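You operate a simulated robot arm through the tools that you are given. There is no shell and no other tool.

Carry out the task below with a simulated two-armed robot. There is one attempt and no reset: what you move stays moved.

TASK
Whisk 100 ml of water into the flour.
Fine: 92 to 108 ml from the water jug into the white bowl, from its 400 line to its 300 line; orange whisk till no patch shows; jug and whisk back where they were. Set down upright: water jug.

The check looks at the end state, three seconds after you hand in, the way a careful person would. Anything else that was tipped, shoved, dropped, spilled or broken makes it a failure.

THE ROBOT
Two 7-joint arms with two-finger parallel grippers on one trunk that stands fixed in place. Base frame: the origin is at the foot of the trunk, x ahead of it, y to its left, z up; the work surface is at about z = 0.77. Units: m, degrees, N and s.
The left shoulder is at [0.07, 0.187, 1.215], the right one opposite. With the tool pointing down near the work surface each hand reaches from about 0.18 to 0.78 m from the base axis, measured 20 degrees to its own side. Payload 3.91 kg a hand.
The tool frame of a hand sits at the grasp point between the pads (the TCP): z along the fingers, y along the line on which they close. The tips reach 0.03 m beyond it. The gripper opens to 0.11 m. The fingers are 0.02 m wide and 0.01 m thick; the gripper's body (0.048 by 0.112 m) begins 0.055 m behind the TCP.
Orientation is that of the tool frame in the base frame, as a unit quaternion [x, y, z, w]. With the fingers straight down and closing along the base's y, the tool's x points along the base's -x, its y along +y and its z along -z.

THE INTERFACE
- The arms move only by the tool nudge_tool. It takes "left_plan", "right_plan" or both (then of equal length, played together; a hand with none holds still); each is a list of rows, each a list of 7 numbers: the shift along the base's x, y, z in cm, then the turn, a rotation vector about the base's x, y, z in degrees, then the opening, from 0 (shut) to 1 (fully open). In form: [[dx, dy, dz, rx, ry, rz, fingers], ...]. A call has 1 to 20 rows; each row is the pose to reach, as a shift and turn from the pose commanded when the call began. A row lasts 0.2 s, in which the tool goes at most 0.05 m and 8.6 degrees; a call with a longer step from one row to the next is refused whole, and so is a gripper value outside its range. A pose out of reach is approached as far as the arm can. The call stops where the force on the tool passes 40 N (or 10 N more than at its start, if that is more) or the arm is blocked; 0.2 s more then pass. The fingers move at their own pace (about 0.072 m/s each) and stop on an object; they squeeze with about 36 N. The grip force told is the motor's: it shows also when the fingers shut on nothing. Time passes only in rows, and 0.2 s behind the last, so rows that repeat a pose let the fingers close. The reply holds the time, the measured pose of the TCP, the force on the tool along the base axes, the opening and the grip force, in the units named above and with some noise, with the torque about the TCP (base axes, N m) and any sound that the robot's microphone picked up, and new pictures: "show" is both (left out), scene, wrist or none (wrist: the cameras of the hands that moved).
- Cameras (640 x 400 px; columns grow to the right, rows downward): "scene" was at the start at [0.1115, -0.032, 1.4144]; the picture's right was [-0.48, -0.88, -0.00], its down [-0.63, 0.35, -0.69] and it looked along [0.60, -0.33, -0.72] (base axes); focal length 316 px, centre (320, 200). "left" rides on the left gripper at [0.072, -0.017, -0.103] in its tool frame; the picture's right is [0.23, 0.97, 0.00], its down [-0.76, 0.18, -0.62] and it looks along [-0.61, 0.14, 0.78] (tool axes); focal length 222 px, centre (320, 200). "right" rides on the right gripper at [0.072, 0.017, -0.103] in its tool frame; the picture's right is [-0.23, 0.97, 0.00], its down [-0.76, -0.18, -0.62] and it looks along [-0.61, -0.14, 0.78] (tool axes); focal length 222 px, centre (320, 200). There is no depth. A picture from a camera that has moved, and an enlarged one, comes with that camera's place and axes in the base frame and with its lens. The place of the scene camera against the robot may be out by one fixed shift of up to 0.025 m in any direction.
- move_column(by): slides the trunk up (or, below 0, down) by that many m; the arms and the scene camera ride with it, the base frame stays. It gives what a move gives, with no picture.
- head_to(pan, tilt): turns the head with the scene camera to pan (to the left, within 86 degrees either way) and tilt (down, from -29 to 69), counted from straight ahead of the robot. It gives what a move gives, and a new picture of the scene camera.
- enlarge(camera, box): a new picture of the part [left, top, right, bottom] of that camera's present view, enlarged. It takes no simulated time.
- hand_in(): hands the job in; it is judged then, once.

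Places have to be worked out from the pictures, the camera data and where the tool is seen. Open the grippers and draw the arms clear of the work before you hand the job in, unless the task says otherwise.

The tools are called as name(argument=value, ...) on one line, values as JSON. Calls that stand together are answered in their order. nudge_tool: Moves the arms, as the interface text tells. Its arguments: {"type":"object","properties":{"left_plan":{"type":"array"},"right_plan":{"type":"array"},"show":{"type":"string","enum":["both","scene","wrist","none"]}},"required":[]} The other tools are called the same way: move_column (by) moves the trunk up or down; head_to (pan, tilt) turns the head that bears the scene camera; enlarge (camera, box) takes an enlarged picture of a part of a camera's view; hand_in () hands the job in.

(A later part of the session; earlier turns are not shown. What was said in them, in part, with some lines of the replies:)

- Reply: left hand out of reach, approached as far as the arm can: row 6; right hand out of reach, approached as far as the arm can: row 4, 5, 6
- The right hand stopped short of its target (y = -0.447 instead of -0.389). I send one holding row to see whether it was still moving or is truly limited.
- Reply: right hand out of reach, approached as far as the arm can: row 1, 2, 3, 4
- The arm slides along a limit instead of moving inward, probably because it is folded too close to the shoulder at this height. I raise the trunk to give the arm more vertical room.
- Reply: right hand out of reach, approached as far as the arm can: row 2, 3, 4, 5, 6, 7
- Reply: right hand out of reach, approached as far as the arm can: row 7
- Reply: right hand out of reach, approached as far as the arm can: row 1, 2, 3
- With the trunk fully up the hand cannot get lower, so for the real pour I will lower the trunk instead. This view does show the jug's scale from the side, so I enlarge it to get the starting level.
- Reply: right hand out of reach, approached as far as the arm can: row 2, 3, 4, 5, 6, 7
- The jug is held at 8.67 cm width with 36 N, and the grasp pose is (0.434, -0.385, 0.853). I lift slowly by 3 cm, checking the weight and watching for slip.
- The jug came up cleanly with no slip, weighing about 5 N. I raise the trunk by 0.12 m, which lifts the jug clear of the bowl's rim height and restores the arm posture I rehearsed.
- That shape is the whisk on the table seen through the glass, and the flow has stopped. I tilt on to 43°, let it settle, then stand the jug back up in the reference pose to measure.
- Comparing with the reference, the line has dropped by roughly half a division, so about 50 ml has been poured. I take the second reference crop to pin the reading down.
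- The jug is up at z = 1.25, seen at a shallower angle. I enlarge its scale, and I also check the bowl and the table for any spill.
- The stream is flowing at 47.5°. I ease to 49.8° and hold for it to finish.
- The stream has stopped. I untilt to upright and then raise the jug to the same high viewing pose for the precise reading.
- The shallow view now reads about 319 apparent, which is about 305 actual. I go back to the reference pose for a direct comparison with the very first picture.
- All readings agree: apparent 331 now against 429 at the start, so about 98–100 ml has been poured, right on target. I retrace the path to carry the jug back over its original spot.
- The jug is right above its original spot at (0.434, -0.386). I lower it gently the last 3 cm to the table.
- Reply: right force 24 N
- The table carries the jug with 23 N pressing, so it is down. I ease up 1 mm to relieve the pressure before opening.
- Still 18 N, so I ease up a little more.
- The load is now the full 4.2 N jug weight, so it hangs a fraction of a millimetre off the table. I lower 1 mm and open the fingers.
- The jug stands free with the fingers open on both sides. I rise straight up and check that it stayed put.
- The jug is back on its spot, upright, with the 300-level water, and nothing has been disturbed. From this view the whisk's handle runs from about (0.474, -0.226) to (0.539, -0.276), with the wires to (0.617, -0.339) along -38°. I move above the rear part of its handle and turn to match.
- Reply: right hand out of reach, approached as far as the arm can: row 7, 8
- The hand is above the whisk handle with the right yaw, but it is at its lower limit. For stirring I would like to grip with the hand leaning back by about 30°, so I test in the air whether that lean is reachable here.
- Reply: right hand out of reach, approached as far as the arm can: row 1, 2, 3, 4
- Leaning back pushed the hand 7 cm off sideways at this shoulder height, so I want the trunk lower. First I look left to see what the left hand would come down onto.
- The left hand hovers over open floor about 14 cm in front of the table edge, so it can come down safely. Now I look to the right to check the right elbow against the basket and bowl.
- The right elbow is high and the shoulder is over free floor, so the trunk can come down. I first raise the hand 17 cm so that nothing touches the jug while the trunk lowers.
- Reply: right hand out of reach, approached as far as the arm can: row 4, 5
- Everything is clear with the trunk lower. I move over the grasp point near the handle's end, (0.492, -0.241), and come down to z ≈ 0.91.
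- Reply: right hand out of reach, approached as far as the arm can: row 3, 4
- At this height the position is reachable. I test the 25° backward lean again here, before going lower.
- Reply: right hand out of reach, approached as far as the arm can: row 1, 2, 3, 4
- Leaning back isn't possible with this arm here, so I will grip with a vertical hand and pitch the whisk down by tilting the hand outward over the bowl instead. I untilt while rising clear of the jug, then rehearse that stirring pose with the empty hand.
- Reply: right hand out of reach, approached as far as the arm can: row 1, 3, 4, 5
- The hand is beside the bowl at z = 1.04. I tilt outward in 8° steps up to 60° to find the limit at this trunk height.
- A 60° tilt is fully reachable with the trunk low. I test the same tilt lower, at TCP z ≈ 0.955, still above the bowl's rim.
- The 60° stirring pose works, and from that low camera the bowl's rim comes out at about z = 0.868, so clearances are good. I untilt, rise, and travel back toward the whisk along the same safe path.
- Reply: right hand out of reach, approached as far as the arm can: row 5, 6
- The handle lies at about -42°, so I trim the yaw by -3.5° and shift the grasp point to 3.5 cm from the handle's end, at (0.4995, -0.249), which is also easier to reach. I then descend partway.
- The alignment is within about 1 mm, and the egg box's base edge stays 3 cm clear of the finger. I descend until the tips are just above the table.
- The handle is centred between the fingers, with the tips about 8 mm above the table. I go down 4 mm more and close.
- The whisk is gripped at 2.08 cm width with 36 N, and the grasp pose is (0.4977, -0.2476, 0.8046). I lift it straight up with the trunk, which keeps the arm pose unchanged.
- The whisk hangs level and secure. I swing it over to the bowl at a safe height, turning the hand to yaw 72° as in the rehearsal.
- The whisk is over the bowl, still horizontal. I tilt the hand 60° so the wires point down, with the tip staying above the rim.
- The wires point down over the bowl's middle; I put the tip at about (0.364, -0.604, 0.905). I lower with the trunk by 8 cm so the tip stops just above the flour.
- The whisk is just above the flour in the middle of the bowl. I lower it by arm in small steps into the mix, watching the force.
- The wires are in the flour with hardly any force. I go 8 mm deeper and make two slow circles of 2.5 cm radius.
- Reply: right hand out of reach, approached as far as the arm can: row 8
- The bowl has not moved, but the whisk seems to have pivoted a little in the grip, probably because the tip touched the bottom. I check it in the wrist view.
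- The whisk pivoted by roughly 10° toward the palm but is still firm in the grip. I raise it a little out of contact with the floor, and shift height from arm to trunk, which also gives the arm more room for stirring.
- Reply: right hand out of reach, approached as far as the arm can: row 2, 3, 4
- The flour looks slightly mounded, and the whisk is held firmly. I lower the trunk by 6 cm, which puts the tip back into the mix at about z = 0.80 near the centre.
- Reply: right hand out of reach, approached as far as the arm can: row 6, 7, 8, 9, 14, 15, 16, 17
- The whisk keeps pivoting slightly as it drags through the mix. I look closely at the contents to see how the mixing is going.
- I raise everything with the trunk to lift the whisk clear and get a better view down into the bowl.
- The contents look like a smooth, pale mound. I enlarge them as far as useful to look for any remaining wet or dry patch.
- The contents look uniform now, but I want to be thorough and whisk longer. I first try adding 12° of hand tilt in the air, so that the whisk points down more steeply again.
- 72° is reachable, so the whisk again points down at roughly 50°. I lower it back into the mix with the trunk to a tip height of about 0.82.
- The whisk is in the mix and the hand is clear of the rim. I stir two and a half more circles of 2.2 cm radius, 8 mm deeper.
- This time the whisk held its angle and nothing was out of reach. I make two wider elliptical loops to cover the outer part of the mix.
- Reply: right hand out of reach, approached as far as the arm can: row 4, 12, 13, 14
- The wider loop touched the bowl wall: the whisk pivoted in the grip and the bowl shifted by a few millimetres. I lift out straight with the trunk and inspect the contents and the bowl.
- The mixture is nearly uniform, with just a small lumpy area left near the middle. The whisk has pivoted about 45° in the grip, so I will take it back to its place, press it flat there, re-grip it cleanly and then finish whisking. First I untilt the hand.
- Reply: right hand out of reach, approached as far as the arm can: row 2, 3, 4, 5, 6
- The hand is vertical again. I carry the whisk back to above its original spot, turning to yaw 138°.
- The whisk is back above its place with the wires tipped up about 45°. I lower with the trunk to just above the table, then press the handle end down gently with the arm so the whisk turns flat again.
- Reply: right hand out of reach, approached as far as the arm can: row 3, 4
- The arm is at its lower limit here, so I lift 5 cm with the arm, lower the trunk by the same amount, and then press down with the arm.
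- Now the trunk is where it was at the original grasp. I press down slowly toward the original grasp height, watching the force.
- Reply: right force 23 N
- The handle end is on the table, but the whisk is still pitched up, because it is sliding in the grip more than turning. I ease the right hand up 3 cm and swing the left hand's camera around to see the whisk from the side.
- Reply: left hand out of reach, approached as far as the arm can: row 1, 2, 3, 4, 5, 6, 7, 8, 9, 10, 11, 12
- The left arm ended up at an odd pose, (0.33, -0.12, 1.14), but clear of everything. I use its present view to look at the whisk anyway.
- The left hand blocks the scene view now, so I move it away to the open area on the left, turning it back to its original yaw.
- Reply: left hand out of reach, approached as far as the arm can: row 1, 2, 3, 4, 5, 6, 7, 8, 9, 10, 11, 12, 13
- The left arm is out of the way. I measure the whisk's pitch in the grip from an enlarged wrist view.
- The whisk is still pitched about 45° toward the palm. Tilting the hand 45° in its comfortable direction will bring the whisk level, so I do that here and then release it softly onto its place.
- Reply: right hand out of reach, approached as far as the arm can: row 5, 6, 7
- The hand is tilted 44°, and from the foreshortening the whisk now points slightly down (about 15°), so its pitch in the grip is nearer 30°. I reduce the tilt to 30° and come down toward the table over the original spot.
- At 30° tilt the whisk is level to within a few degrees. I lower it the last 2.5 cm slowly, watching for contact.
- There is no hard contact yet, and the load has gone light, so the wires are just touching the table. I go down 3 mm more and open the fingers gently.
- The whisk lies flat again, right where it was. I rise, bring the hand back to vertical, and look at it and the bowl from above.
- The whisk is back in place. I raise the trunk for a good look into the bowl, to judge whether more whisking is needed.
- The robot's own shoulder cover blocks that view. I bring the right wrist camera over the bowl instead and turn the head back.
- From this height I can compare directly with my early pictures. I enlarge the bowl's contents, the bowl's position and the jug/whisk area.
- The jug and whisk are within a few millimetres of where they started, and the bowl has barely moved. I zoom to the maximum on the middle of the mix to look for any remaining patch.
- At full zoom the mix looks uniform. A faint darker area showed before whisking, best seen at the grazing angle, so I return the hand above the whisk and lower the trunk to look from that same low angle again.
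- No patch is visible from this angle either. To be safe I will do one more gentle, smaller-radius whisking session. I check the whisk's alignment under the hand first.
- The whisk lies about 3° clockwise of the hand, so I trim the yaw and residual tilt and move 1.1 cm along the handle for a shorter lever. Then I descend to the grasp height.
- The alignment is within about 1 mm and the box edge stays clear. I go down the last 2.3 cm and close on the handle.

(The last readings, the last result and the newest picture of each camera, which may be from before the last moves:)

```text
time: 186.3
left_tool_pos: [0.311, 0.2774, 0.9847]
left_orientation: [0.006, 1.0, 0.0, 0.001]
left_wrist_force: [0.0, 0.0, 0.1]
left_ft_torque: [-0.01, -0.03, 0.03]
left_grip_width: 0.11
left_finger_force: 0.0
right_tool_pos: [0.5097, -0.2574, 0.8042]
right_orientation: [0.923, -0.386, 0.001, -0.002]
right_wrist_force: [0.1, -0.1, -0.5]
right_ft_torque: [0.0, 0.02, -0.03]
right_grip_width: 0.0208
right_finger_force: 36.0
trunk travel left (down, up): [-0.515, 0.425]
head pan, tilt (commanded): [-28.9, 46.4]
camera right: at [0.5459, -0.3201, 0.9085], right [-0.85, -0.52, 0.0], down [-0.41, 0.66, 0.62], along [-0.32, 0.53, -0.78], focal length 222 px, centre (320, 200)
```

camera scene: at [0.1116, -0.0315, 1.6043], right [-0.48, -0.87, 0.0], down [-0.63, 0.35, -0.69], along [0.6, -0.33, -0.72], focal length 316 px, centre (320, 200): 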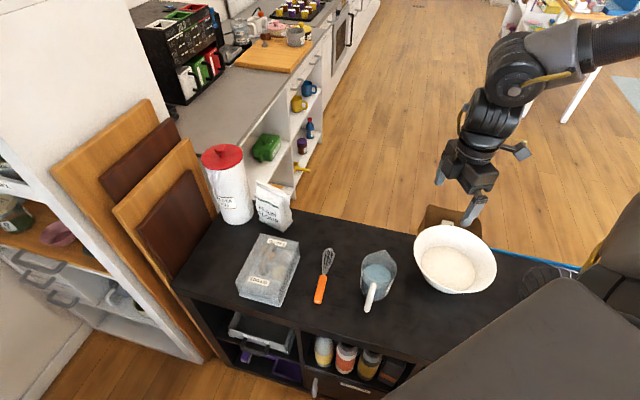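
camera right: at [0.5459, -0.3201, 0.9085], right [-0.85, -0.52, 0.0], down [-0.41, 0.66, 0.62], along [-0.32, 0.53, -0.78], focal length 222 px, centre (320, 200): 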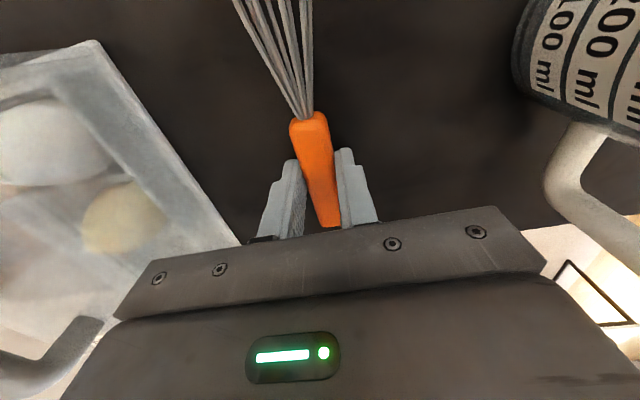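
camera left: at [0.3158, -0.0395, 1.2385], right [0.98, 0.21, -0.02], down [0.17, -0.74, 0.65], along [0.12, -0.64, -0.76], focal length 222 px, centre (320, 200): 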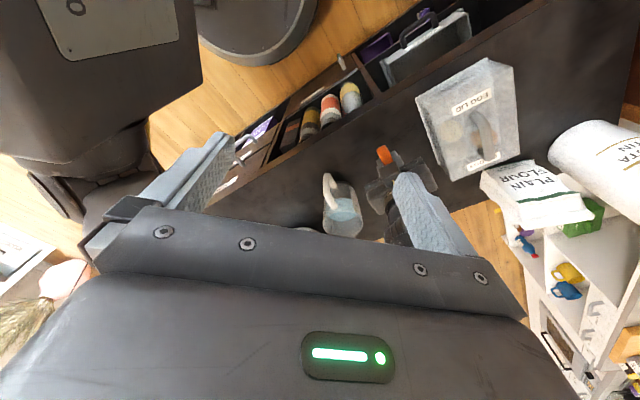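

The whisk is gripped again at (0.5097, -0.2574, 0.8042). I lift with the trunk and swing over to the bowl as before.

move_column(by=0.17)

nudge_tool(right_plan=[[-0.3, -1.5, 2.5, 0, 0, 0, 0], [-0.8, -4, 5, 0, 0, -4, 0], [-1.6, -7, 6.5, 0, 0, -10, 0], [-2.6, -10, 6.5, 0, 0, -17, 0], [-3.6, -13, 6.5, 0, 0, -24, 0], [-4.8, -16, 6.5, 0, 0, -31, 0], [-6, -19, 6.5, 0, 0, -38, 0], [-7.3, -22, 6.5, 0, 0, -45, 0], [-8.8, -25, 6.5, 0, 0, -52, 0], [-10.5, -28, 6.5, 0, 0, -58, 0], [-12.2, -30.4, 6.5, 0, 0, -62.7, 0]], show="none")

nudge_tool(right_plan=[[0, 0, 0, 7.61, -2.47, 0, 0], [0, 0, 0, 15.2, -4.94, 0, 0], [0, 0, 0, 22.8, -7.4, 0, 0], [0, 0, 0, 30.4, -9.9, 0, 0], [0, 0, 0, 38, -12.4, 0, 0], [0, 0, 0, 45.6, -14.8, 0, 0], [0, 0, 0, 53.3, -17.3, 0, 0], [0, 0, 0, 58.9, -19.2, 0, 0], [0, 0, 0, 58.9, -19.2, 0, 0]], show="both")

enlarge(camera="scene", box=[420, 100, 600, 260])

```text
time: 188.2
left_tool_pos: [0.3121, 0.2771, 1.155]
left_orientation: [0.007, 1.0, -0.001, 0.001]
left_wrist_force: [0.4, 0.3, 0.3]
left_ft_torque: [0.02, 0.01, 0.02]
left_grip_width: 0.1099
left_finger_force: 0.0
right_tool_pos: [0.5088, -0.2563, 0.9748]
right_orientation: [0.923, -0.386, 0.0, -0.002]
right_wrist_force: [-0.5, -0.4, -0.2]
right_ft_torque: [0.02, 0.04, 0.0]
right_grip_width: 0.0209
right_finger_force: 36.2
trunk travel left (down, up): [-0.685, 0.255]
head pan, tilt (commanded): [-28.9, 46.4]
```

```text
time: 190.6
left_tool_pos: [0.3104, 0.2773, 1.1569]
left_orientation: [0.007, 1.0, 0.0, 0.002]
left_wrist_force: [-1.0, -1.1, 0.7]
left_ft_torque: [-0.01, -0.03, 0.02]
left_grip_width: 0.1098
left_finger_force: 0.0
right_tool_pos: [0.3883, -0.5608, 1.0389]
right_orientation: [-0.587, 0.81, -0.002, 0.002]
right_wrist_force: [0.1, 0.0, -0.2]
right_ft_torque: [-0.01, -0.04, 0.01]
right_grip_width: 0.0209
right_finger_force: 36.1
trunk travel left (down, up): [-0.685, 0.255]
head pan, tilt (commanded): [-28.9, 46.4]
```

```text
time: 192.6
left_tool_pos: [0.3121, 0.2776, 1.1568]
left_orientation: [0.007, 1.0, 0.001, 0.001]
left_wrist_force: [-0.2, 0.6, 0.2]
left_ft_torque: [0.01, 0.0, 0.02]
left_grip_width: 0.1102
left_finger_force: 0.0
right_tool_pos: [0.3877, -0.5605, 1.0386]
right_orientation: [-0.502, 0.695, 0.301, 0.418]
right_wrist_force: [0.4, 0.3, -1.4]
right_ft_torque: [0.02, -0.02, 0.02]
right_grip_width: 0.0207
right_finger_force: 36.1
trunk travel left (down, up): [-0.685, 0.255]
head pan, tilt (commanded): [-28.9, 46.4]
camera scene: at [0.1114, -0.0315, 1.3744], right [-0.48, -0.88, 0.0], down [-0.63, 0.35, -0.69], along [0.6, -0.33, -0.72], focal length 316 px, centre (320, 200)
camera right: at [0.3298, -0.6732, 1.0245], right [-0.89, 0.41, 0.2], down [0.11, -0.24, 0.97], along [0.44, 0.88, 0.17], focal length 222 px, centre (320, 200)
```

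scene: 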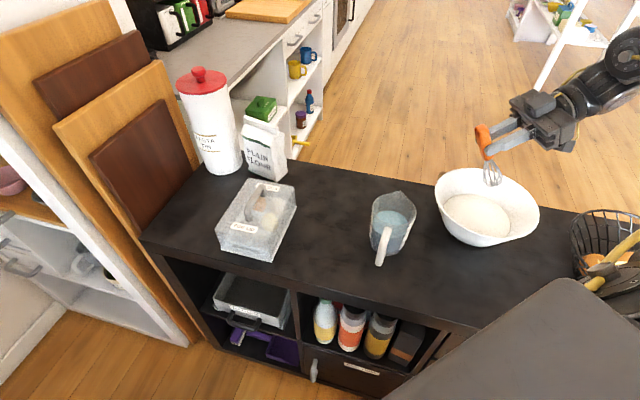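
right: 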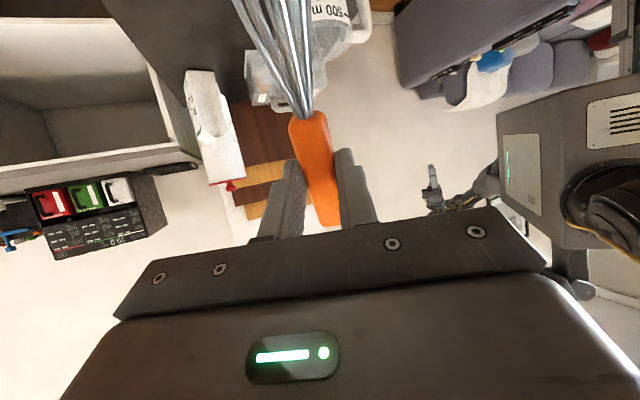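

```text
2.50 times, centred on (510, 180) of scene
camera zoom: at [0.1114, -0.0315, 1.3744], right [-0.48, -0.88, 0.0], down [-0.63, 0.35, -0.69], along [0.6, -0.33, -0.72], focal length 789 px, centre (-155, 250)
```

zoom: 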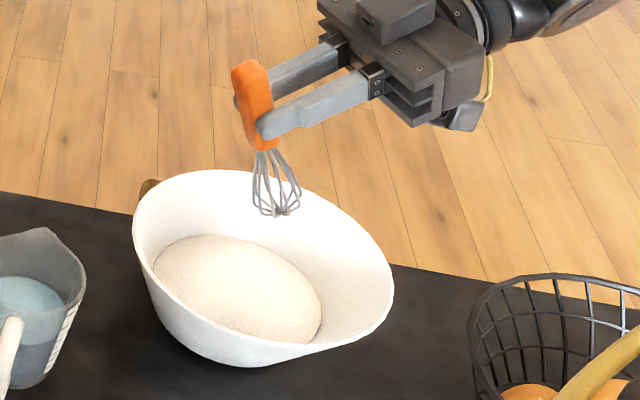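

The whisk points down over the centre of the bowl. I lower it with the trunk and then a little with the arm, so the tip is about 2 cm into the mix but well off the floor.

move_column(by=-0.09)

nudge_tool(right_plan=[[0, 0, -0.4, 0, 0, 0, 0], [0, 0, -0.8, 0, 0, 0, 0], [0, 0, -0.8, 0, 0, 0, 0]], show="none")

enlarge(camera="scene", box=[440, 90, 580, 230])

```text
time: 193.9
left_tool_pos: [0.3114, 0.2766, 1.0667]
left_orientation: [0.008, 1.0, 0.0, 0.001]
left_wrist_force: [-0.6, 0.7, -0.5]
left_ft_torque: [-0.03, -0.01, -0.03]
left_grip_width: 0.1099
left_finger_force: 0.0
right_tool_pos: [0.3857, -0.5611, 0.9491]
right_orientation: [-0.503, 0.695, 0.3, 0.417]
right_wrist_force: [0.3, 0.2, -0.8]
right_ft_torque: [0.0, 0.01, -0.04]
right_grip_width: 0.0208
right_finger_force: 35.9
trunk travel left (down, up): [-0.595, 0.345]
head pan, tilt (commanded): [-28.9, 46.4]
```

```text
time: 194.7
left_tool_pos: [0.3117, 0.2783, 1.0662]
left_orientation: [0.008, 1.0, 0.0, 0.001]
left_wrist_force: [0.6, 0.3, -0.5]
left_ft_torque: [0.01, 0.02, 0.01]
left_grip_width: 0.1097
left_finger_force: 0.1
right_tool_pos: [0.386, -0.56, 0.9424]
right_orientation: [-0.503, 0.695, 0.301, 0.417]
right_wrist_force: [0.3, 0.4, -1.2]
right_ft_torque: [0.0, 0.03, 0.04]
right_grip_width: 0.0209
right_finger_force: 36.0
trunk travel left (down, up): [-0.595, 0.345]
head pan, tilt (commanded): [-28.9, 46.4]
```

```text
2.86 times, centred on (510, 160) of scene
camera zoom: at [0.1115, -0.0319, 1.2843], right [-0.48, -0.88, 0.0], down [-0.63, 0.35, -0.69], along [0.6, -0.33, -0.72], focal length 901 px, centre (-223, 314)
```

zoom: 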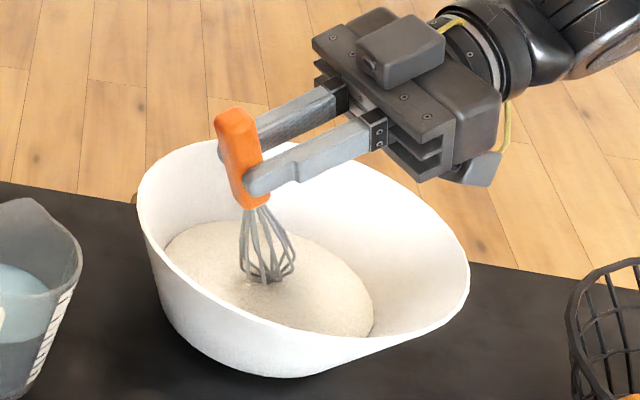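

The tips just touch the surface, so I go 1.1 cm deeper and make two and a half gentle circles of 1.8 cm radius.

nudge_tool(right_plan=[[0.9, 0, -0.6, 0, 0, 0, 0], [1.8, 0, -1.1, 0, 0, 0, 0], [1.27, 1.27, -1.1, 0, 0, 0, 0], [0, 1.8, -1.1, 0, 0, 0, 0], [-1.27, 1.27, -1.1, 0, 0, 0, 0], [-1.8, 0, -1.1, 0, 0, 0, 0], [-1.27, -1.27, -1.1, 0, 0, 0, 0], [0, -1.8, -1.1, 0, 0, 0, 0], [1.27, -1.27, -1.1, 0, 0, 0, 0], [1.8, 0, -1.1, 0, 0, 0, 0], [1.27, 1.27, -1.1, 0, 0, 0, 0], [0, 1.8, -1.1, 0, 0, 0, 0], [-1.27, 1.27, -1.1, 0, 0, 0, 0], [-1.8, 0, -1.1, 0, 0, 0, 0], [-1.27, -1.27, -1.1, 0, 0, 0, 0], [0, -1.8, -1.1, 0, 0, 0, 0], [1.27, -1.27, -1.1, 0, 0, 0, 0], [1.8, 0, -1.1, 0, 0, 0, 0], [0.9, 0, -1.1, 0, 0, 0, 0], [0, 0, -1.1, 0, 0, 0, 0]], show="none")

enlarge(camera="scene", box=[440, 90, 580, 230])

```text
time: 198.9
left_tool_pos: [0.3127, 0.2781, 1.0649]
left_orientation: [0.007, 1.0, 0.001, 0.0]
left_wrist_force: [-0.5, -0.1, -0.5]
left_ft_torque: [-0.02, 0.0, 0.02]
left_grip_width: 0.1101
left_finger_force: 0.0
right_tool_pos: [0.3859, -0.5602, 0.9298]
right_orientation: [-0.502, 0.695, 0.301, 0.418]
right_wrist_force: [0.4, 0.6, -0.5]
right_ft_torque: [0.02, 0.0, 0.03]
right_grip_width: 0.0209
right_finger_force: 36.0
trunk travel left (down, up): [-0.595, 0.345]
head pan, tilt (commanded): [-28.9, 46.4]
```

```text
2.86 times, centred on (510, 160) of scene
camera zoom: at [0.1112, -0.0319, 1.2844], right [-0.48, -0.88, 0.0], down [-0.63, 0.35, -0.69], along [0.6, -0.33, -0.72], focal length 901 px, centre (-223, 314)
```

zoom: 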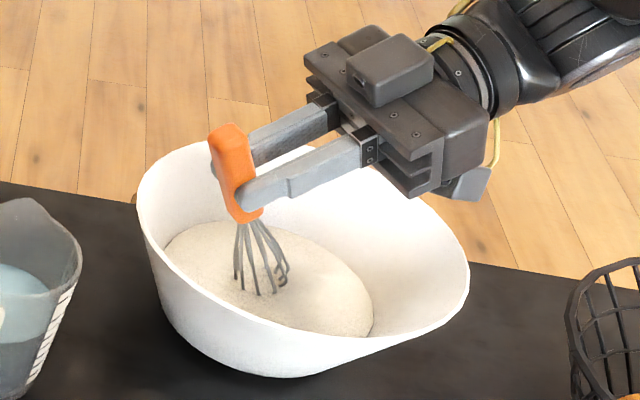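

The whisk held its angle and the bowl stayed still. I repeat with three faster circles of 2 cm radius at the same depth.

nudge_tool(right_plan=[[2, 0, 0, 0, 0, 0, 0], [1, 1.73, 0, 0, 0, 0, 0], [-1, 1.73, 0, 0, 0, 0, 0], [-2, 0, 0, 0, 0, 0, 0], [-1, -1.73, 0, 0, 0, 0, 0], [1, -1.73, 0, 0, 0, 0, 0], [2, 0, 0, 0, 0, 0, 0], [1, 1.73, 0, 0, 0, 0, 0], [-1, 1.73, 0, 0, 0, 0, 0], [-2, 0, 0, 0, 0, 0, 0], [-1, -1.73, 0, 0, 0, 0, 0], [1, -1.73, 0, 0, 0, 0, 0], [2, 0, 0, 0, 0, 0, 0], [1, 1.73, 0, 0, 0, 0, 0], [-1, 1.73, 0, 0, 0, 0, 0], [-2, 0, 0, 0, 0, 0, 0], [-1, -1.73, 0, 0, 0, 0, 0], [1, -1.73, 0, 0, 0, 0, 0], [2, 0, 0, 0, 0, 0, 0], [0, 0, 0, 0, 0, 0, 0]], show="none")

enlarge(camera="scene", box=[440, 90, 580, 230])

```text
time: 203.1
left_tool_pos: [0.3107, 0.2771, 1.0656]
left_orientation: [0.007, 1.0, 0.0, 0.002]
left_wrist_force: [0.2, 0.4, -0.8]
left_ft_torque: [-0.01, -0.05, -0.02]
left_grip_width: 0.1101
left_finger_force: 0.1
right_tool_pos: [0.3854, -0.5632, 0.932]
right_orientation: [-0.502, 0.695, 0.3, 0.419]
right_wrist_force: [0.5, -0.2, -0.5]
right_ft_torque: [-0.01, -0.01, 0.0]
right_grip_width: 0.0209
right_finger_force: 35.9
trunk travel left (down, up): [-0.595, 0.345]
head pan, tilt (commanded): [-28.9, 46.4]
```

```text
2.86 times, centred on (510, 160) of scene
camera zoom: at [0.1102, -0.0323, 1.2845], right [-0.48, -0.88, 0.0], down [-0.63, 0.35, -0.69], along [0.6, -0.33, -0.72], focal length 901 px, centre (-223, 314)
```

zoom: 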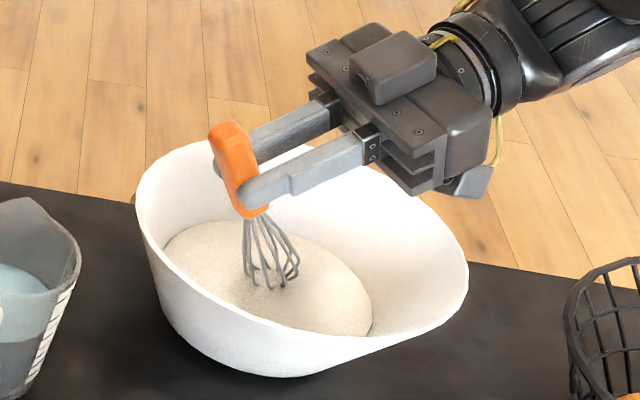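

Still nearly unchanged. I do one more round with smaller 1.5 cm circles, then inspect.

nudge_tool(right_plan=[[1.5, 0, -0.2, 0, 0, 0, 0], [0.75, 1.3, -0.2, 0, 0, 0, 0], [-0.75, 1.3, -0.2, 0, 0, 0, 0], [-1.5, 0, -0.2, 0, 0, 0, 0], [-0.75, -1.3, -0.2, 0, 0, 0, 0], [0.75, -1.3, -0.2, 0, 0, 0, 0], [1.5, 0, -0.2, 0, 0, 0, 0], [0.75, 1.3, -0.2, 0, 0, 0, 0], [-0.75, 1.3, -0.2, 0, 0, 0, 0], [-1.5, 0, -0.2, 0, 0, 0, 0], [-0.75, -1.3, -0.2, 0, 0, 0, 0], [0.75, -1.3, -0.2, 0, 0, 0, 0], [1.5, 0, -0.2, 0, 0, 0, 0], [0.75, 1.3, -0.2, 0, 0, 0, 0], [-0.75, 1.3, -0.2, 0, 0, 0, 0], [-1.5, 0, -0.2, 0, 0, 0, 0], [-0.75, -1.3, -0.2, 0, 0, 0, 0], [0.75, -1.3, -0.2, 0, 0, 0, 0], [1.5, 0, -0.2, 0, 0, 0, 0], [0, 0, -0.2, 0, 0, 0, 0]], show="none")

nudge_tool(right_plan=[[1.5, 0, 0, 0, 0, 0, 0], [0.75, -1.3, 0, 0, 0, 0, 0], [-0.75, -1.3, 0, 0, 0, 0, 0], [-1.5, 0, 0, 0, 0, 0, 0], [-0.75, 1.3, 0, 0, 0, 0, 0], [0.75, 1.3, 0, 0, 0, 0, 0], [1.5, 0, 0, 0, 0, 0, 0], [0.75, -1.3, 0, 0, 0, 0, 0], [-0.75, -1.3, 0, 0, 0, 0, 0], [-1.5, 0, 0, 0, 0, 0, 0], [-0.75, 1.3, 0, 0, 0, 0, 0], [0.75, 1.3, 0, 0, 0, 0, 0], [1.5, 0, 0, 0, 0, 0, 0], [0.75, -1.3, 0, 0, 0, 0, 0], [-0.75, -1.3, 0, 0, 0, 0, 0], [-1.5, 0, 0, 0, 0, 0, 0], [-0.75, 1.3, 0, 0, 0, 0, 0], [0.75, 1.3, 0, 0, 0, 0, 0], [1.5, 0, 0, 0, 0, 0, 0], [0, 0, 0, 0, 0, 0, 0]], show="scene")

enlarge(camera="scene", box=[440, 90, 580, 230])

```text
time: 207.3
left_tool_pos: [0.3103, 0.2775, 1.0655]
left_orientation: [0.007, 1.0, 0.001, 0.002]
left_wrist_force: [0.4, 0.2, 1.0]
left_ft_torque: [0.01, -0.06, 0.0]
left_grip_width: 0.1102
left_finger_force: 0.2
right_tool_pos: [0.3856, -0.5622, 0.929]
right_orientation: [-0.502, 0.694, 0.301, 0.418]
right_wrist_force: [0.3, 0.6, -0.9]
right_ft_torque: [0.01, -0.02, -0.03]
right_grip_width: 0.0207
right_finger_force: 35.7
trunk travel left (down, up): [-0.595, 0.345]
head pan, tilt (commanded): [-28.9, 46.4]
```

```text
time: 211.5
left_tool_pos: [0.3106, 0.2785, 1.065]
left_orientation: [0.007, 1.0, -0.001, 0.002]
left_wrist_force: [-0.6, -0.3, 0.2]
left_ft_torque: [-0.03, -0.05, 0.0]
left_grip_width: 0.1101
left_finger_force: 0.0
right_tool_pos: [0.3871, -0.5583, 0.9302]
right_orientation: [-0.503, 0.695, 0.3, 0.418]
right_wrist_force: [1.1, 0.3, -0.8]
right_ft_torque: [0.03, 0.01, 0.0]
right_grip_width: 0.0207
right_finger_force: 36.3
right hand out of reach, approached as far as the arm can: row 13, 14, 15
trunk travel left (down, up): [-0.595, 0.345]
head pan, tilt (commanded): [-28.9, 46.4]
camera scene: at [0.1095, -0.0309, 1.2846], right [-0.48, -0.88, 0.0], down [-0.63, 0.35, -0.69], along [0.6, -0.33, -0.72], focal length 316 px, centre (320, 200)
```

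scene: 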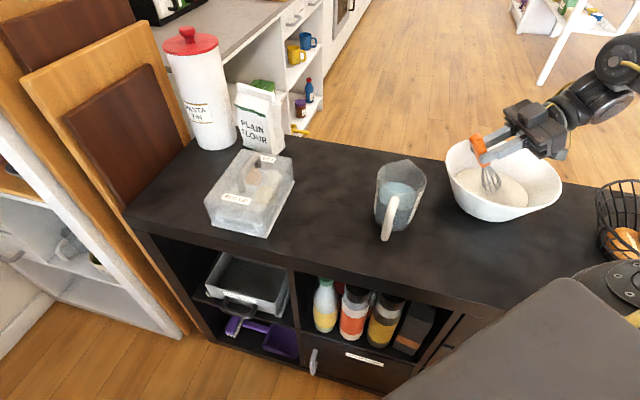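

```text
2.86 times, centred on (510, 160) of scene
camera zoom: at [0.1095, -0.0309, 1.2846], right [-0.48, -0.88, 0.0], down [-0.63, 0.35, -0.69], along [0.6, -0.33, -0.72], focal length 901 px, centre (-223, 314)
```

zoom: 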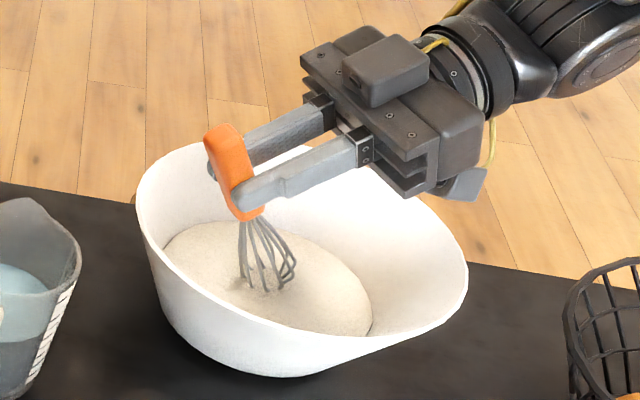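

That is plenty of whisking, and everything is stable. I lift the whisk straight out with the trunk and inspect the mix and the bowl.

move_column(by=0.16)

head_to(pan=-45, tilt=48)

enlarge(camera="scene", box=[360, 150, 460, 240])

```text
time: 213.3
left_tool_pos: [0.3119, 0.2774, 1.2255]
left_orientation: [0.007, 1.0, 0.0, 0.001]
left_wrist_force: [0.5, 0.0, -0.3]
left_ft_torque: [0.01, 0.0, 0.01]
left_grip_width: 0.1099
left_finger_force: 0.2
right_tool_pos: [0.3888, -0.5584, 1.0886]
right_orientation: [-0.502, 0.695, 0.3, 0.417]
right_wrist_force: [-0.2, 0.4, -0.8]
right_ft_torque: [0.0, 0.02, 0.05]
right_grip_width: 0.0209
right_finger_force: 35.5
trunk travel left (down, up): [-0.755, 0.185]
head pan, tilt (commanded): [-28.9, 46.4]
```

```text
time: 214.1
left_tool_pos: [0.3119, 0.2777, 1.2265]
left_orientation: [0.007, 1.0, 0.0, 0.001]
left_wrist_force: [0.1, 0.0, 0.6]
left_ft_torque: [-0.01, -0.01, 0.01]
left_grip_width: 0.1101
left_finger_force: 0.0
right_tool_pos: [0.3881, -0.5593, 1.0892]
right_orientation: [-0.503, 0.695, 0.301, 0.417]
right_wrist_force: [-0.6, -0.2, -0.9]
right_ft_torque: [0.0, 0.01, 0.01]
right_grip_width: 0.0208
right_finger_force: 36.6
trunk travel left (down, up): [-0.755, 0.185]
head pan, tilt (commanded): [-45.0, 48.0]
camera scene: at [0.0971, -0.049, 1.4421], right [-0.71, -0.71, 0.0], down [-0.53, 0.53, -0.67], along [0.47, -0.47, -0.74], focal length 316 px, centre (320, 200)
```

scene: 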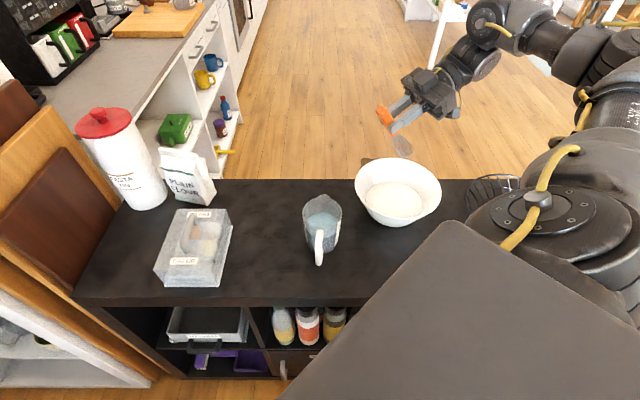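

```text
4.44 times, centred on (410, 195) of scene
camera zoom: at [0.0971, -0.049, 1.4421], right [-0.71, -0.71, 0.0], down [-0.53, 0.53, -0.67], along [0.47, -0.47, -0.74], focal length 1402 px, centre (-80, 222)
```

zoom: 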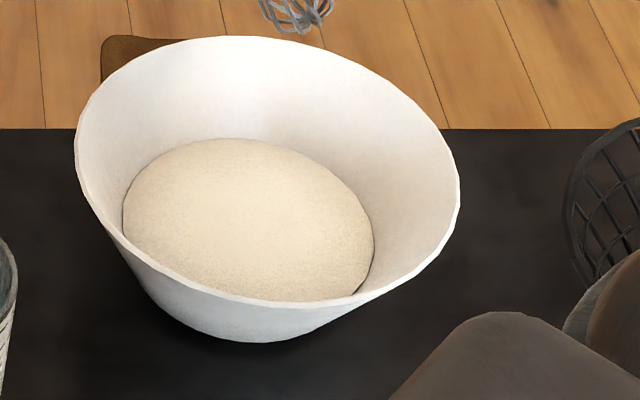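

The mix is an even cream colour with no patch at all. I check how the whisk sits in the grip before carrying it home.

enlarge(camera="right", box=[180, 0, 460, 240])

enlarge(camera="scene", box=[360, 60, 470, 170])

```text
1.67 times, centred on (320, 120) of right
camera zoom: at [0.3314, -0.6722, 1.0742], right [-0.89, 0.41, 0.2], down [0.11, -0.24, 0.97], along [0.44, 0.88, 0.17], focal length 370 px, centre (320, 333)
```

zoom: 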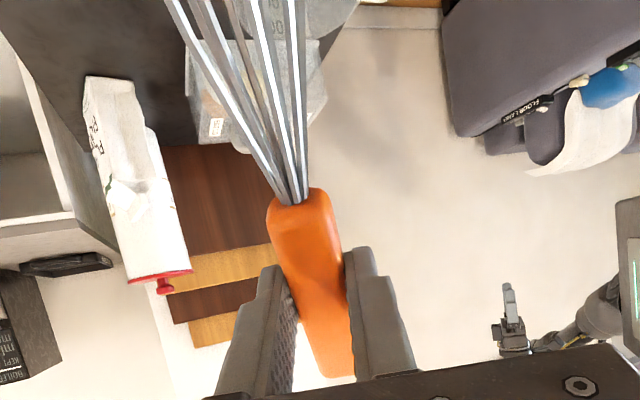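

```text
3.64 times, centred on (415, 115) of scene
camera zoom: at [0.0971, -0.049, 1.4421], right [-0.71, -0.71, 0.0], down [-0.53, 0.53, -0.67], along [0.47, -0.47, -0.74], focal length 1147 px, centre (-26, 509)
```

zoom: 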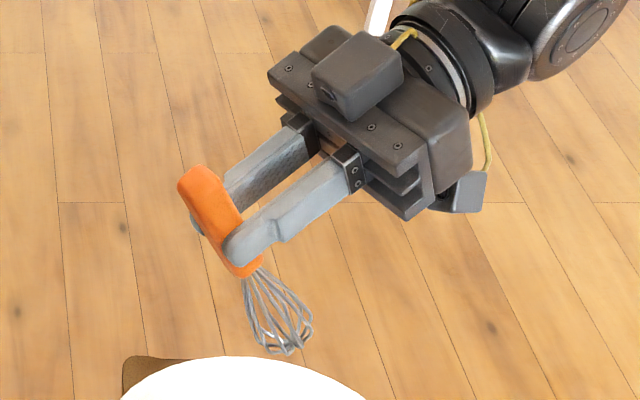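

The whisk has turned only about 7° in the grip this time. I untilt, leaving 7° so that it ends up level, and then swing it back to its original spot and angle.

nudge_tool(right_plan=[[0, 0, 0, -7.4, 2.4, 0, 0], [0, 0, 0, -14.9, 4.9, 0, 0], [0, 0, 0, -22.3, 7.3, 0, 0], [0, 0, 0, -29.8, 9.8, 0, 0], [0, 0, 0, -37.2, 12.2, 0, 0], [0, 0, 0, -44.7, 14.7, 0, 0], [0, 0, 0, -52.1, 17.1, 0, 0], [0, 0, 0, -52.1, 17.1, 0, 0]], show="none")

nudge_tool(right_plan=[[1.7, 2.4, 0, 0, 0, 4, 0], [3.4, 5.4, 0, 0, 0, 11, 0], [4.9, 8.4, 0, 0, 0, 18, 0], [6.2, 11.4, 0, 0, 0, 25, 0], [7.4, 14.4, 0, 0, 0, 32, 0], [8.6, 17.4, -0.5, 0, 0, 39, 0], [9.6, 20.4, -1, 0, 0, 46, 0], [10.6, 23.4, -2, 0, 0, 53, 0], [11.5, 26.4, -3, 0, 0, 60, 0], [12.3, 30, -4.4, 0, 0, 65.7, 0], [12.3, 30, -4.4, 0, 0, 65.7, 0]], show="wrist")

head_to(pan=-28.9, tilt=46.4)

```text
time: 215.9
left_tool_pos: [0.3113, 0.2766, 1.2255]
left_orientation: [0.007, 1.0, -0.001, 0.001]
left_wrist_force: [0.0, -0.8, -1.1]
left_ft_torque: [0.01, 0.01, 0.01]
left_grip_width: 0.1104
left_finger_force: 0.0
right_tool_pos: [0.3887, -0.5594, 1.088]
right_orientation: [-0.586, 0.808, 0.035, 0.051]
right_wrist_force: [-0.6, -0.1, -0.5]
right_ft_torque: [0.05, 0.01, 0.0]
right_grip_width: 0.0211
right_finger_force: 35.9
right hand out of reach, approached as far as the arm can: row 2
trunk travel left (down, up): [-0.755, 0.185]
head pan, tilt (commanded): [-45.0, 48.0]
```

```text
time: 218.3
left_tool_pos: [0.3099, 0.2774, 1.2275]
left_orientation: [0.007, 1.0, 0.0, 0.002]
left_wrist_force: [-0.6, -1.2, 0.6]
left_ft_torque: [0.02, -0.01, 0.04]
left_grip_width: 0.1101
left_finger_force: 0.0
right_tool_pos: [0.5113, -0.2596, 1.0428]
right_orientation: [0.931, -0.36, -0.057, -0.024]
right_wrist_force: [0.7, 0.8, 0.5]
right_ft_torque: [0.04, -0.04, 0.01]
right_grip_width: 0.0208
right_finger_force: 35.7
trunk travel left (down, up): [-0.755, 0.185]
head pan, tilt (commanded): [-45.0, 48.0]
camera right: at [0.5609, -0.3285, 1.1376], right [-0.82, -0.57, 0.02], down [-0.38, 0.59, 0.71], along [-0.42, 0.58, -0.7], focal length 222 px, centre (320, 200)
```

right: 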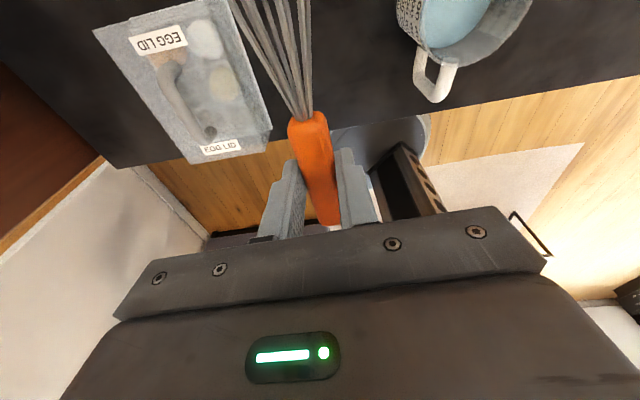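

```text
time: 219.1
left_tool_pos: [0.3118, 0.2769, 1.2252]
left_orientation: [0.006, 1.0, 0.0, 0.001]
left_wrist_force: [0.8, -0.1, -0.1]
left_ft_torque: [0.03, -0.03, 0.01]
left_grip_width: 0.1101
left_finger_force: 0.2
right_tool_pos: [0.5122, -0.2585, 1.0436]
right_orientation: [0.931, -0.361, -0.057, -0.024]
right_wrist_force: [-0.1, 0.1, -0.2]
right_ft_torque: [0.03, 0.03, -0.03]
right_grip_width: 0.0207
right_finger_force: 36.0
trunk travel left (down, up): [-0.755, 0.185]
head pan, tilt (commanded): [-28.9, 46.4]
camera scene: at [0.1115, -0.0319, 1.4443], right [-0.48, -0.88, 0.0], down [-0.63, 0.35, -0.69], along [0.6, -0.33, -0.72], focal length 316 px, centre (320, 200)
```

scene: 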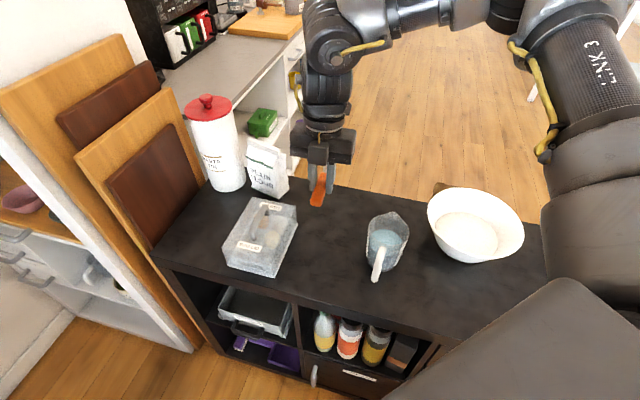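

The whisk is above its original spot and angle. I lower with the trunk to 2.5 cm above the resting height and check.

move_column(by=-0.215)

enlarge(camera="scene", box=[260, 100, 400, 220])

```text
time: 221.4
left_tool_pos: [0.3118, 0.2776, 1.0113]
left_orientation: [0.007, 1.0, 0.001, 0.001]
left_wrist_force: [-0.1, 0.0, -0.5]
left_ft_torque: [0.0, 0.0, 0.01]
left_grip_width: 0.11
left_finger_force: 0.0
right_tool_pos: [0.5117, -0.2593, 0.8278]
right_orientation: [0.93, -0.362, -0.057, -0.024]
right_wrist_force: [0.0, 0.1, -1.4]
right_ft_torque: [0.03, 0.03, -0.01]
right_grip_width: 0.0207
right_finger_force: 36.1
trunk travel left (down, up): [-0.54, 0.4]
head pan, tilt (commanded): [-28.9, 46.4]
```

```text
3.33 times, centred on (330, 160) of scene
camera zoom: at [0.1114, -0.0317, 1.2294], right [-0.48, -0.88, 0.0], down [-0.63, 0.35, -0.69], along [0.6, -0.33, -0.72], focal length 1052 px, centre (287, 333)
```

zoom: 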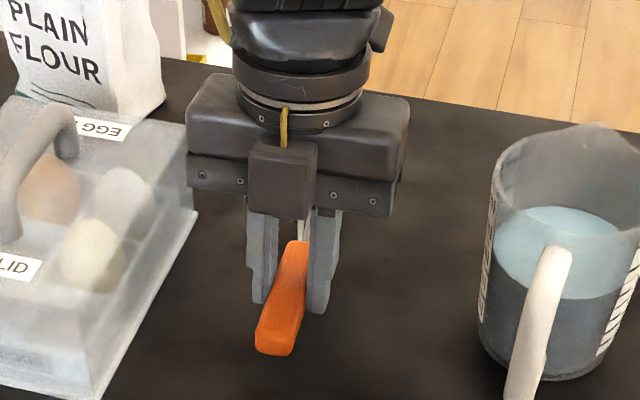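

All clear around it. I lower the last 2 cm in small steps.

nudge_tool(right_plan=[[0, 0, -0.7, 0, 0, 0, 0], [0, 0, -1.3, 0, 0, 0, 0], [0, 0, -1.7, 0, 0, 0, 0], [0, 0, -2.0, 0, 0, 0, 0], [0, 0, -2.0, 0, 0, 0, 0]], show="none")

```text
time: 222.6
left_tool_pos: [0.3119, 0.2776, 1.0105]
left_orientation: [0.007, 1.0, 0.0, 0.002]
left_wrist_force: [0.0, 0.5, 0.7]
left_ft_torque: [0.03, -0.03, 0.01]
left_grip_width: 0.11
left_finger_force: 0.2
right_tool_pos: [0.5113, -0.2596, 0.8093]
right_orientation: [0.93, -0.362, -0.056, -0.023]
right_wrist_force: [1.4, -1.8, 6.2]
right_ft_torque: [-0.53, -0.55, -0.04]
right_grip_width: 0.0209
right_finger_force: 36.1
trunk travel left (down, up): [-0.54, 0.4]
head pan, tilt (commanded): [-28.9, 46.4]
```

The wires touched first with 6 N, so the whisk points slightly down. I take off 4° of tilt and settle 3 mm lower.

nudge_tool(right_plan=[[0, 0, 0.1, -1.3, -1.5, 0, 0], [0, 0, 0, -2.7, -3.0, 0, 0], [0, 0, -0.2, -2.7, -3.0, 0, 0], [0, 0, -0.35, -2.7, -3.0, 0, 0], [0, 0, -0.35, -2.7, -3.0, 0, 0]], show="none")

```text
time: 223.8
left_tool_pos: [0.3126, 0.2771, 1.0101]
left_orientation: [0.007, 1.0, 0.0, 0.001]
left_wrist_force: [0.5, -1.0, -0.1]
left_ft_torque: [0.01, -0.01, 0.0]
left_grip_width: 0.1103
left_finger_force: 0.2
right_tool_pos: [0.5137, -0.2586, 0.8041]
right_orientation: [0.932, -0.362, -0.025, -0.012]
right_wrist_force: [-0.5, -0.4, -0.6]
right_ft_torque: [0.03, 0.07, 0.0]
right_grip_width: 0.021
right_finger_force: 36.2
trunk travel left (down, up): [-0.54, 0.4]
head pan, tilt (commanded): [-28.9, 46.4]
```

Now it rests at its original height with no load. I open the fingers gently.

nudge_tool(right_plan=[[0, 0, 0, 0, 0, 0, 0.22], [0, 0, 0, 0, 0, 0, 0.25], [0, 0, 0, 0, 0, 0, 0.3], [0, 0, 0, 0, 0, 0, 0.45], [0, 0, 0, 0, 0, 0, 0.7], [0, 0, 0, 0, 0, 0, 1], [0, 0, 0, 0, 0, 0, 1]], show="both")

enlarge(camera="scene", box=[260, 100, 400, 220])

```text
time: 225.4
left_tool_pos: [0.3119, 0.2775, 1.01]
left_orientation: [0.007, 1.0, 0.0, 0.001]
left_wrist_force: [-0.6, 0.1, -0.2]
left_ft_torque: [-0.01, 0.01, 0.03]
left_grip_width: 0.1098
left_finger_force: 0.0
right_tool_pos: [0.5124, -0.258, 0.8042]
right_orientation: [0.932, -0.362, -0.024, -0.012]
right_wrist_force: [-0.9, -0.1, 0.0]
right_ft_torque: [0.01, -0.04, 0.01]
right_grip_width: 0.1101
right_finger_force: 0.1
trunk travel left (down, up): [-0.54, 0.4]
head pan, tilt (commanded): [-28.9, 46.4]
camera scene: at [0.1115, -0.0317, 1.2293], right [-0.48, -0.88, 0.0], down [-0.63, 0.35, -0.69], along [0.6, -0.33, -0.72], focal length 316 px, centre (320, 200)
camera right: at [0.5565, -0.3232, 0.9041], right [-0.82, -0.57, 0.01], down [-0.42, 0.62, 0.66], along [-0.38, 0.54, -0.75], focal length 222 px, centre (320, 200)
```

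scene: 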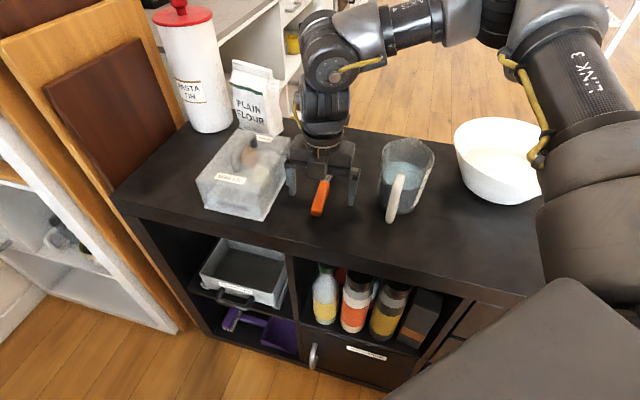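
right: 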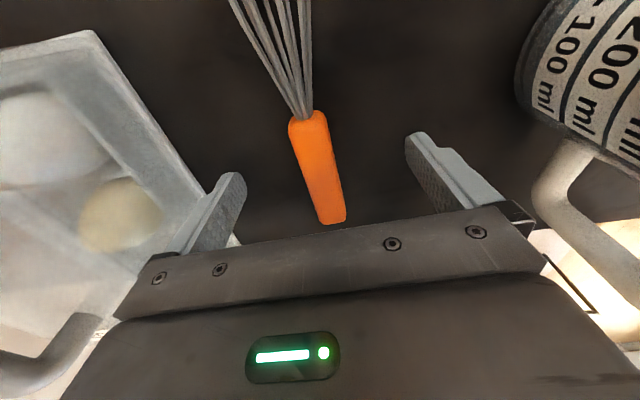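

```text
3.33 times, centred on (330, 160) of scene
camera zoom: at [0.1115, -0.0317, 1.2293], right [-0.48, -0.88, 0.0], down [-0.63, 0.35, -0.69], along [0.6, -0.33, -0.72], focal length 1052 px, centre (287, 333)
```

zoom: 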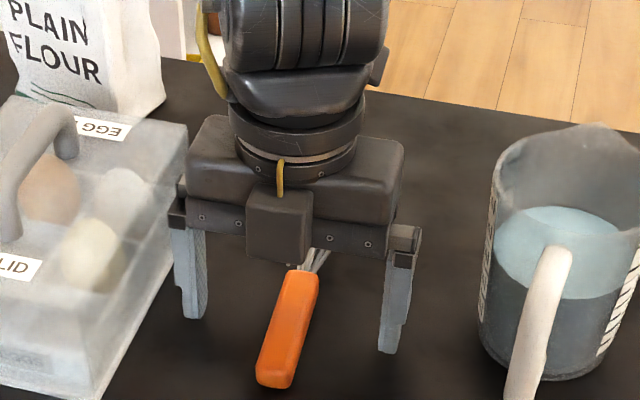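

The whisk lies flat in its place, freed from the fingers. I rise straight up and away from it.

nudge_tool(right_plan=[[0, 0, 1.5, 0, 0, 0, 1], [0, 0, 4, 0, 0, 0, 1], [0, 0, 7, 0, 0, 0, 1], [-0.2, -0.8, 10, 0, 0, 0, 1], [-0.5, -1.8, 13, 0, 0, 0, 1], [-1, -3, 16, 0, 0, 0, 1]], show="none")

move_column(by=0.385)

head_to(pan=-28.9, tilt=46.4)

```text
time: 226.8
left_tool_pos: [0.3115, 0.2774, 1.0105]
left_orientation: [0.007, 1.0, 0.0, 0.002]
left_wrist_force: [-0.5, 0.6, 0.0]
left_ft_torque: [0.01, -0.02, 0.06]
left_grip_width: 0.1102
left_finger_force: 0.1
right_tool_pos: [0.5002, -0.2898, 0.9645]
right_orientation: [0.932, -0.361, -0.024, -0.012]
right_wrist_force: [-0.2, 0.5, -0.5]
right_ft_torque: [-0.03, -0.02, 0.04]
right_grip_width: 0.1101
right_finger_force: 0.1
trunk travel left (down, up): [-0.54, 0.4]
head pan, tilt (commanded): [-28.9, 46.4]
```

```text
time: 230.5
left_tool_pos: [0.3108, 0.2781, 1.3962]
left_orientation: [0.007, 1.0, -0.001, 0.001]
left_wrist_force: [0.2, 1.0, -0.1]
left_ft_torque: [0.03, 0.0, 0.01]
left_grip_width: 0.1101
left_finger_force: 0.0
right_tool_pos: [0.5021, -0.2903, 1.3488]
right_orientation: [0.932, -0.361, -0.025, -0.012]
right_wrist_force: [-0.6, 0.4, -0.6]
right_ft_torque: [0.0, 0.0, 0.01]
right_grip_width: 0.11
right_finger_force: 0.0
trunk travel left (down, up): [-0.925, 0.015]
head pan, tilt (commanded): [-28.9, 46.4]
```

```text
time: 231.1
left_tool_pos: [0.3115, 0.2773, 1.3959]
left_orientation: [0.007, 1.0, 0.001, 0.0]
left_wrist_force: [0.4, -0.2, 0.2]
left_ft_torque: [0.02, -0.03, 0.02]
left_grip_width: 0.1101
left_finger_force: 0.0
right_tool_pos: [0.5013, -0.2895, 1.3502]
right_orientation: [0.932, -0.362, -0.024, -0.011]
right_wrist_force: [0.0, -0.4, 0.6]
right_ft_torque: [-0.03, 0.04, 0.0]
right_grip_width: 0.1102
right_finger_force: 0.1
trunk travel left (down, up): [-0.925, 0.015]
head pan, tilt (commanded): [-28.9, 46.4]
camera scene: at [0.1115, -0.0317, 1.6143], right [-0.48, -0.88, 0.0], down [-0.63, 0.35, -0.69], along [0.6, -0.33, -0.72], focal length 316 px, centre (320, 200)
```

scene: 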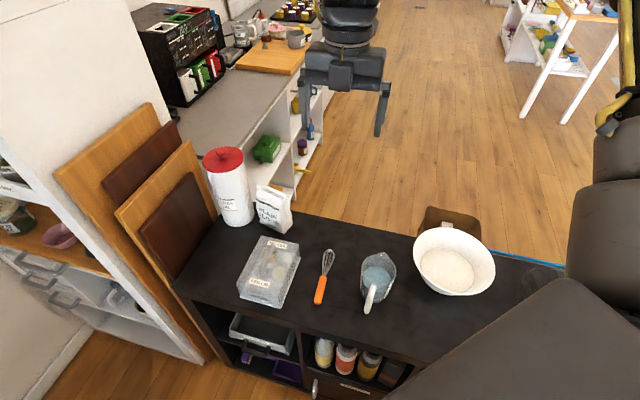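

The camera is now at exactly the same place as in my early pictures. I take the same close-ups of the jug, whisk and bowl to compare positions, and re-read the jug's scale.

enlarge(camera="scene", box=[345, 235, 410, 330])

enlarge(camera="scene", box=[395, 195, 520, 310])

```text
4.21 times, centred on (378, 282) of scene
camera zoom: at [0.1115, -0.0317, 1.6143], right [-0.48, -0.88, 0.0], down [-0.63, 0.35, -0.69], along [0.6, -0.33, -0.72], focal length 1328 px, centre (78, -147)
```

zoom: 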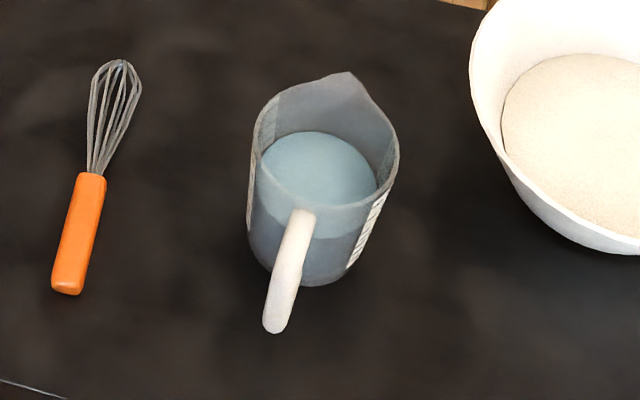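

```text
3.48 times, centred on (458, 252) of scene
camera zoom: at [0.1115, -0.0317, 1.6143], right [-0.48, -0.88, 0.0], down [-0.63, 0.35, -0.69], along [0.6, -0.33, -0.72], focal length 1097 px, centre (-158, 17)
```

zoom: 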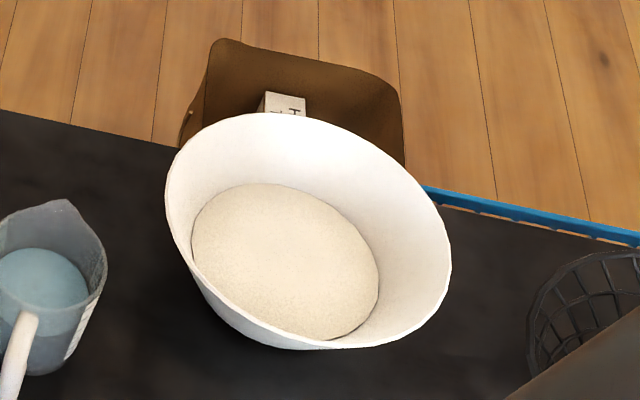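

Compared with the start, the whisk is within 5 mm, the jug within about 6 mm, and the bowl within 4 mm, all upright, with no spill in sight. I draw the right hand back to a clear resting pose high above the table, with both grippers open.

nudge_tool(right_plan=[[-1.5, -1, 0, 0, 0, -8, 1], [-3, -2, 0, 0, 0, -16, 1], [-4.5, -3.5, 0, 0, 0, -24, 1], [-6, -5, 0, 0, 0, -32, 1], [-7.5, -6.5, 0, 0, 0, -40, 1], [-9, -8, 0, 0, 0, -48, 1], [-10.5, -9.5, 0, 0, 0, -56, 1], [-12, -11, 0, 0, 0, -64, 1], [-13.5, -12.5, 0, 0, 0, -72, 1], [-13.5, -12.5, 0, 0, 0, -72, 1], [-13.5, -12.5, 0, 0, 0, -72, 1]], show="both")

enlarge(camera="scene", box=[180, 200, 560, 400])

```text
time: 233.5
left_tool_pos: [0.313, 0.2778, 1.3956]
left_orientation: [0.007, 1.0, 0.0, 0.002]
left_wrist_force: [1.0, -0.2, 0.5]
left_ft_torque: [-0.02, -0.04, -0.04]
left_grip_width: 0.1101
left_finger_force: 0.1
right_tool_pos: [0.3662, -0.4165, 1.3492]
right_orientation: [-0.541, 0.841, 0.013, 0.023]
right_wrist_force: [-0.3, -0.1, -1.1]
right_ft_torque: [0.01, 0.0, 0.0]
right_grip_width: 0.1101
right_finger_force: 0.1
trunk travel left (down, up): [-0.925, 0.015]
head pan, tilt (commanded): [-28.9, 46.4]
camera scene: at [0.112, -0.0311, 1.6143], right [-0.48, -0.88, 0.0], down [-0.63, 0.35, -0.69], along [0.6, -0.33, -0.72], focal length 316 px, centre (320, 200)
camera right: at [0.3167, -0.4793, 1.4493], right [-0.79, 0.61, 0.01], down [0.46, 0.59, 0.66], along [0.4, 0.53, -0.75], focal length 222 px, centre (320, 200)
```

scene: 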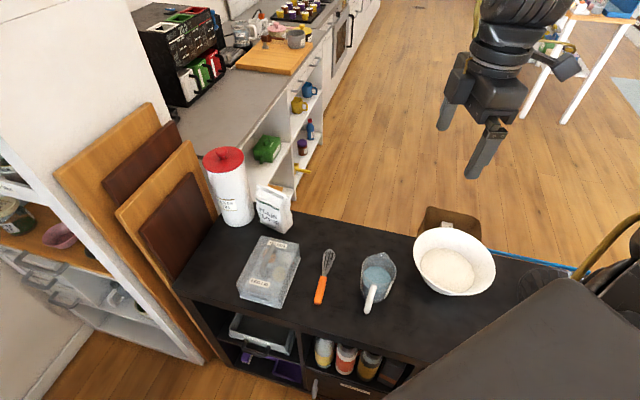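
right: 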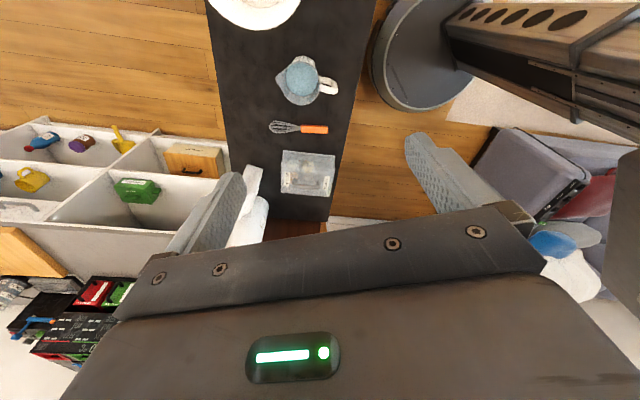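

```text
1.68 times, centred on (370, 300) of scene
camera zoom: at [0.112, -0.0311, 1.6143], right [-0.48, -0.88, 0.0], down [-0.63, 0.35, -0.69], along [0.6, -0.33, -0.72], focal length 531 px, centre (236, 32)
```

zoom: 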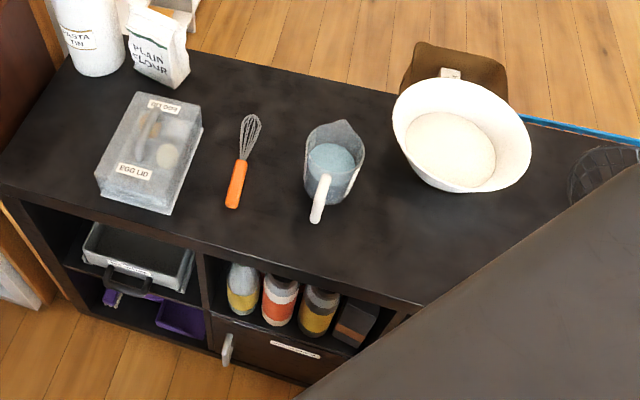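

The table is clean, the jug stands upright at about its 300 line, the whisk lies in its place and the flour in the bowl looks evenly mixed. Both hands are open and clear of the work, so I hand the job in.

hand_in()

```text
The job is handed in.
```

I poured about 100 ml of water into the flour, whisked it until no patch showed, and put the jug and whisk back. The job is handed in, but I haven't seen a verdict.

- **Water:** I estimate 98–100 ml, within about 4 ml. That comes from the jug's scale in the same pose before and after pouring. The jug now reads about its 300 line.
- **Mix:** I whisked in two sessions. The contents look an even cream colour from several angles. No clear wet patch ever showed in the pictures, even before whisking, so that evenness is weak evidence that it is fully mixed.
- **Jug:** It stands upright about 6 mm from where it was, turned by roughly 4°.
- **Whisk:** It lies flat within about 5 mm of where it was, turned by about 2–3°.
- **Bowl:** One wider stroke touched the bowl wall and pushed the bowl 3–4 mm. It stayed upright and nothing spilled.

The whisk also pivoted in the grip during the first session, so I set it down and gripped it again before the second. I saw no water or flour on the table. Both grippers are open and the arms are clear.
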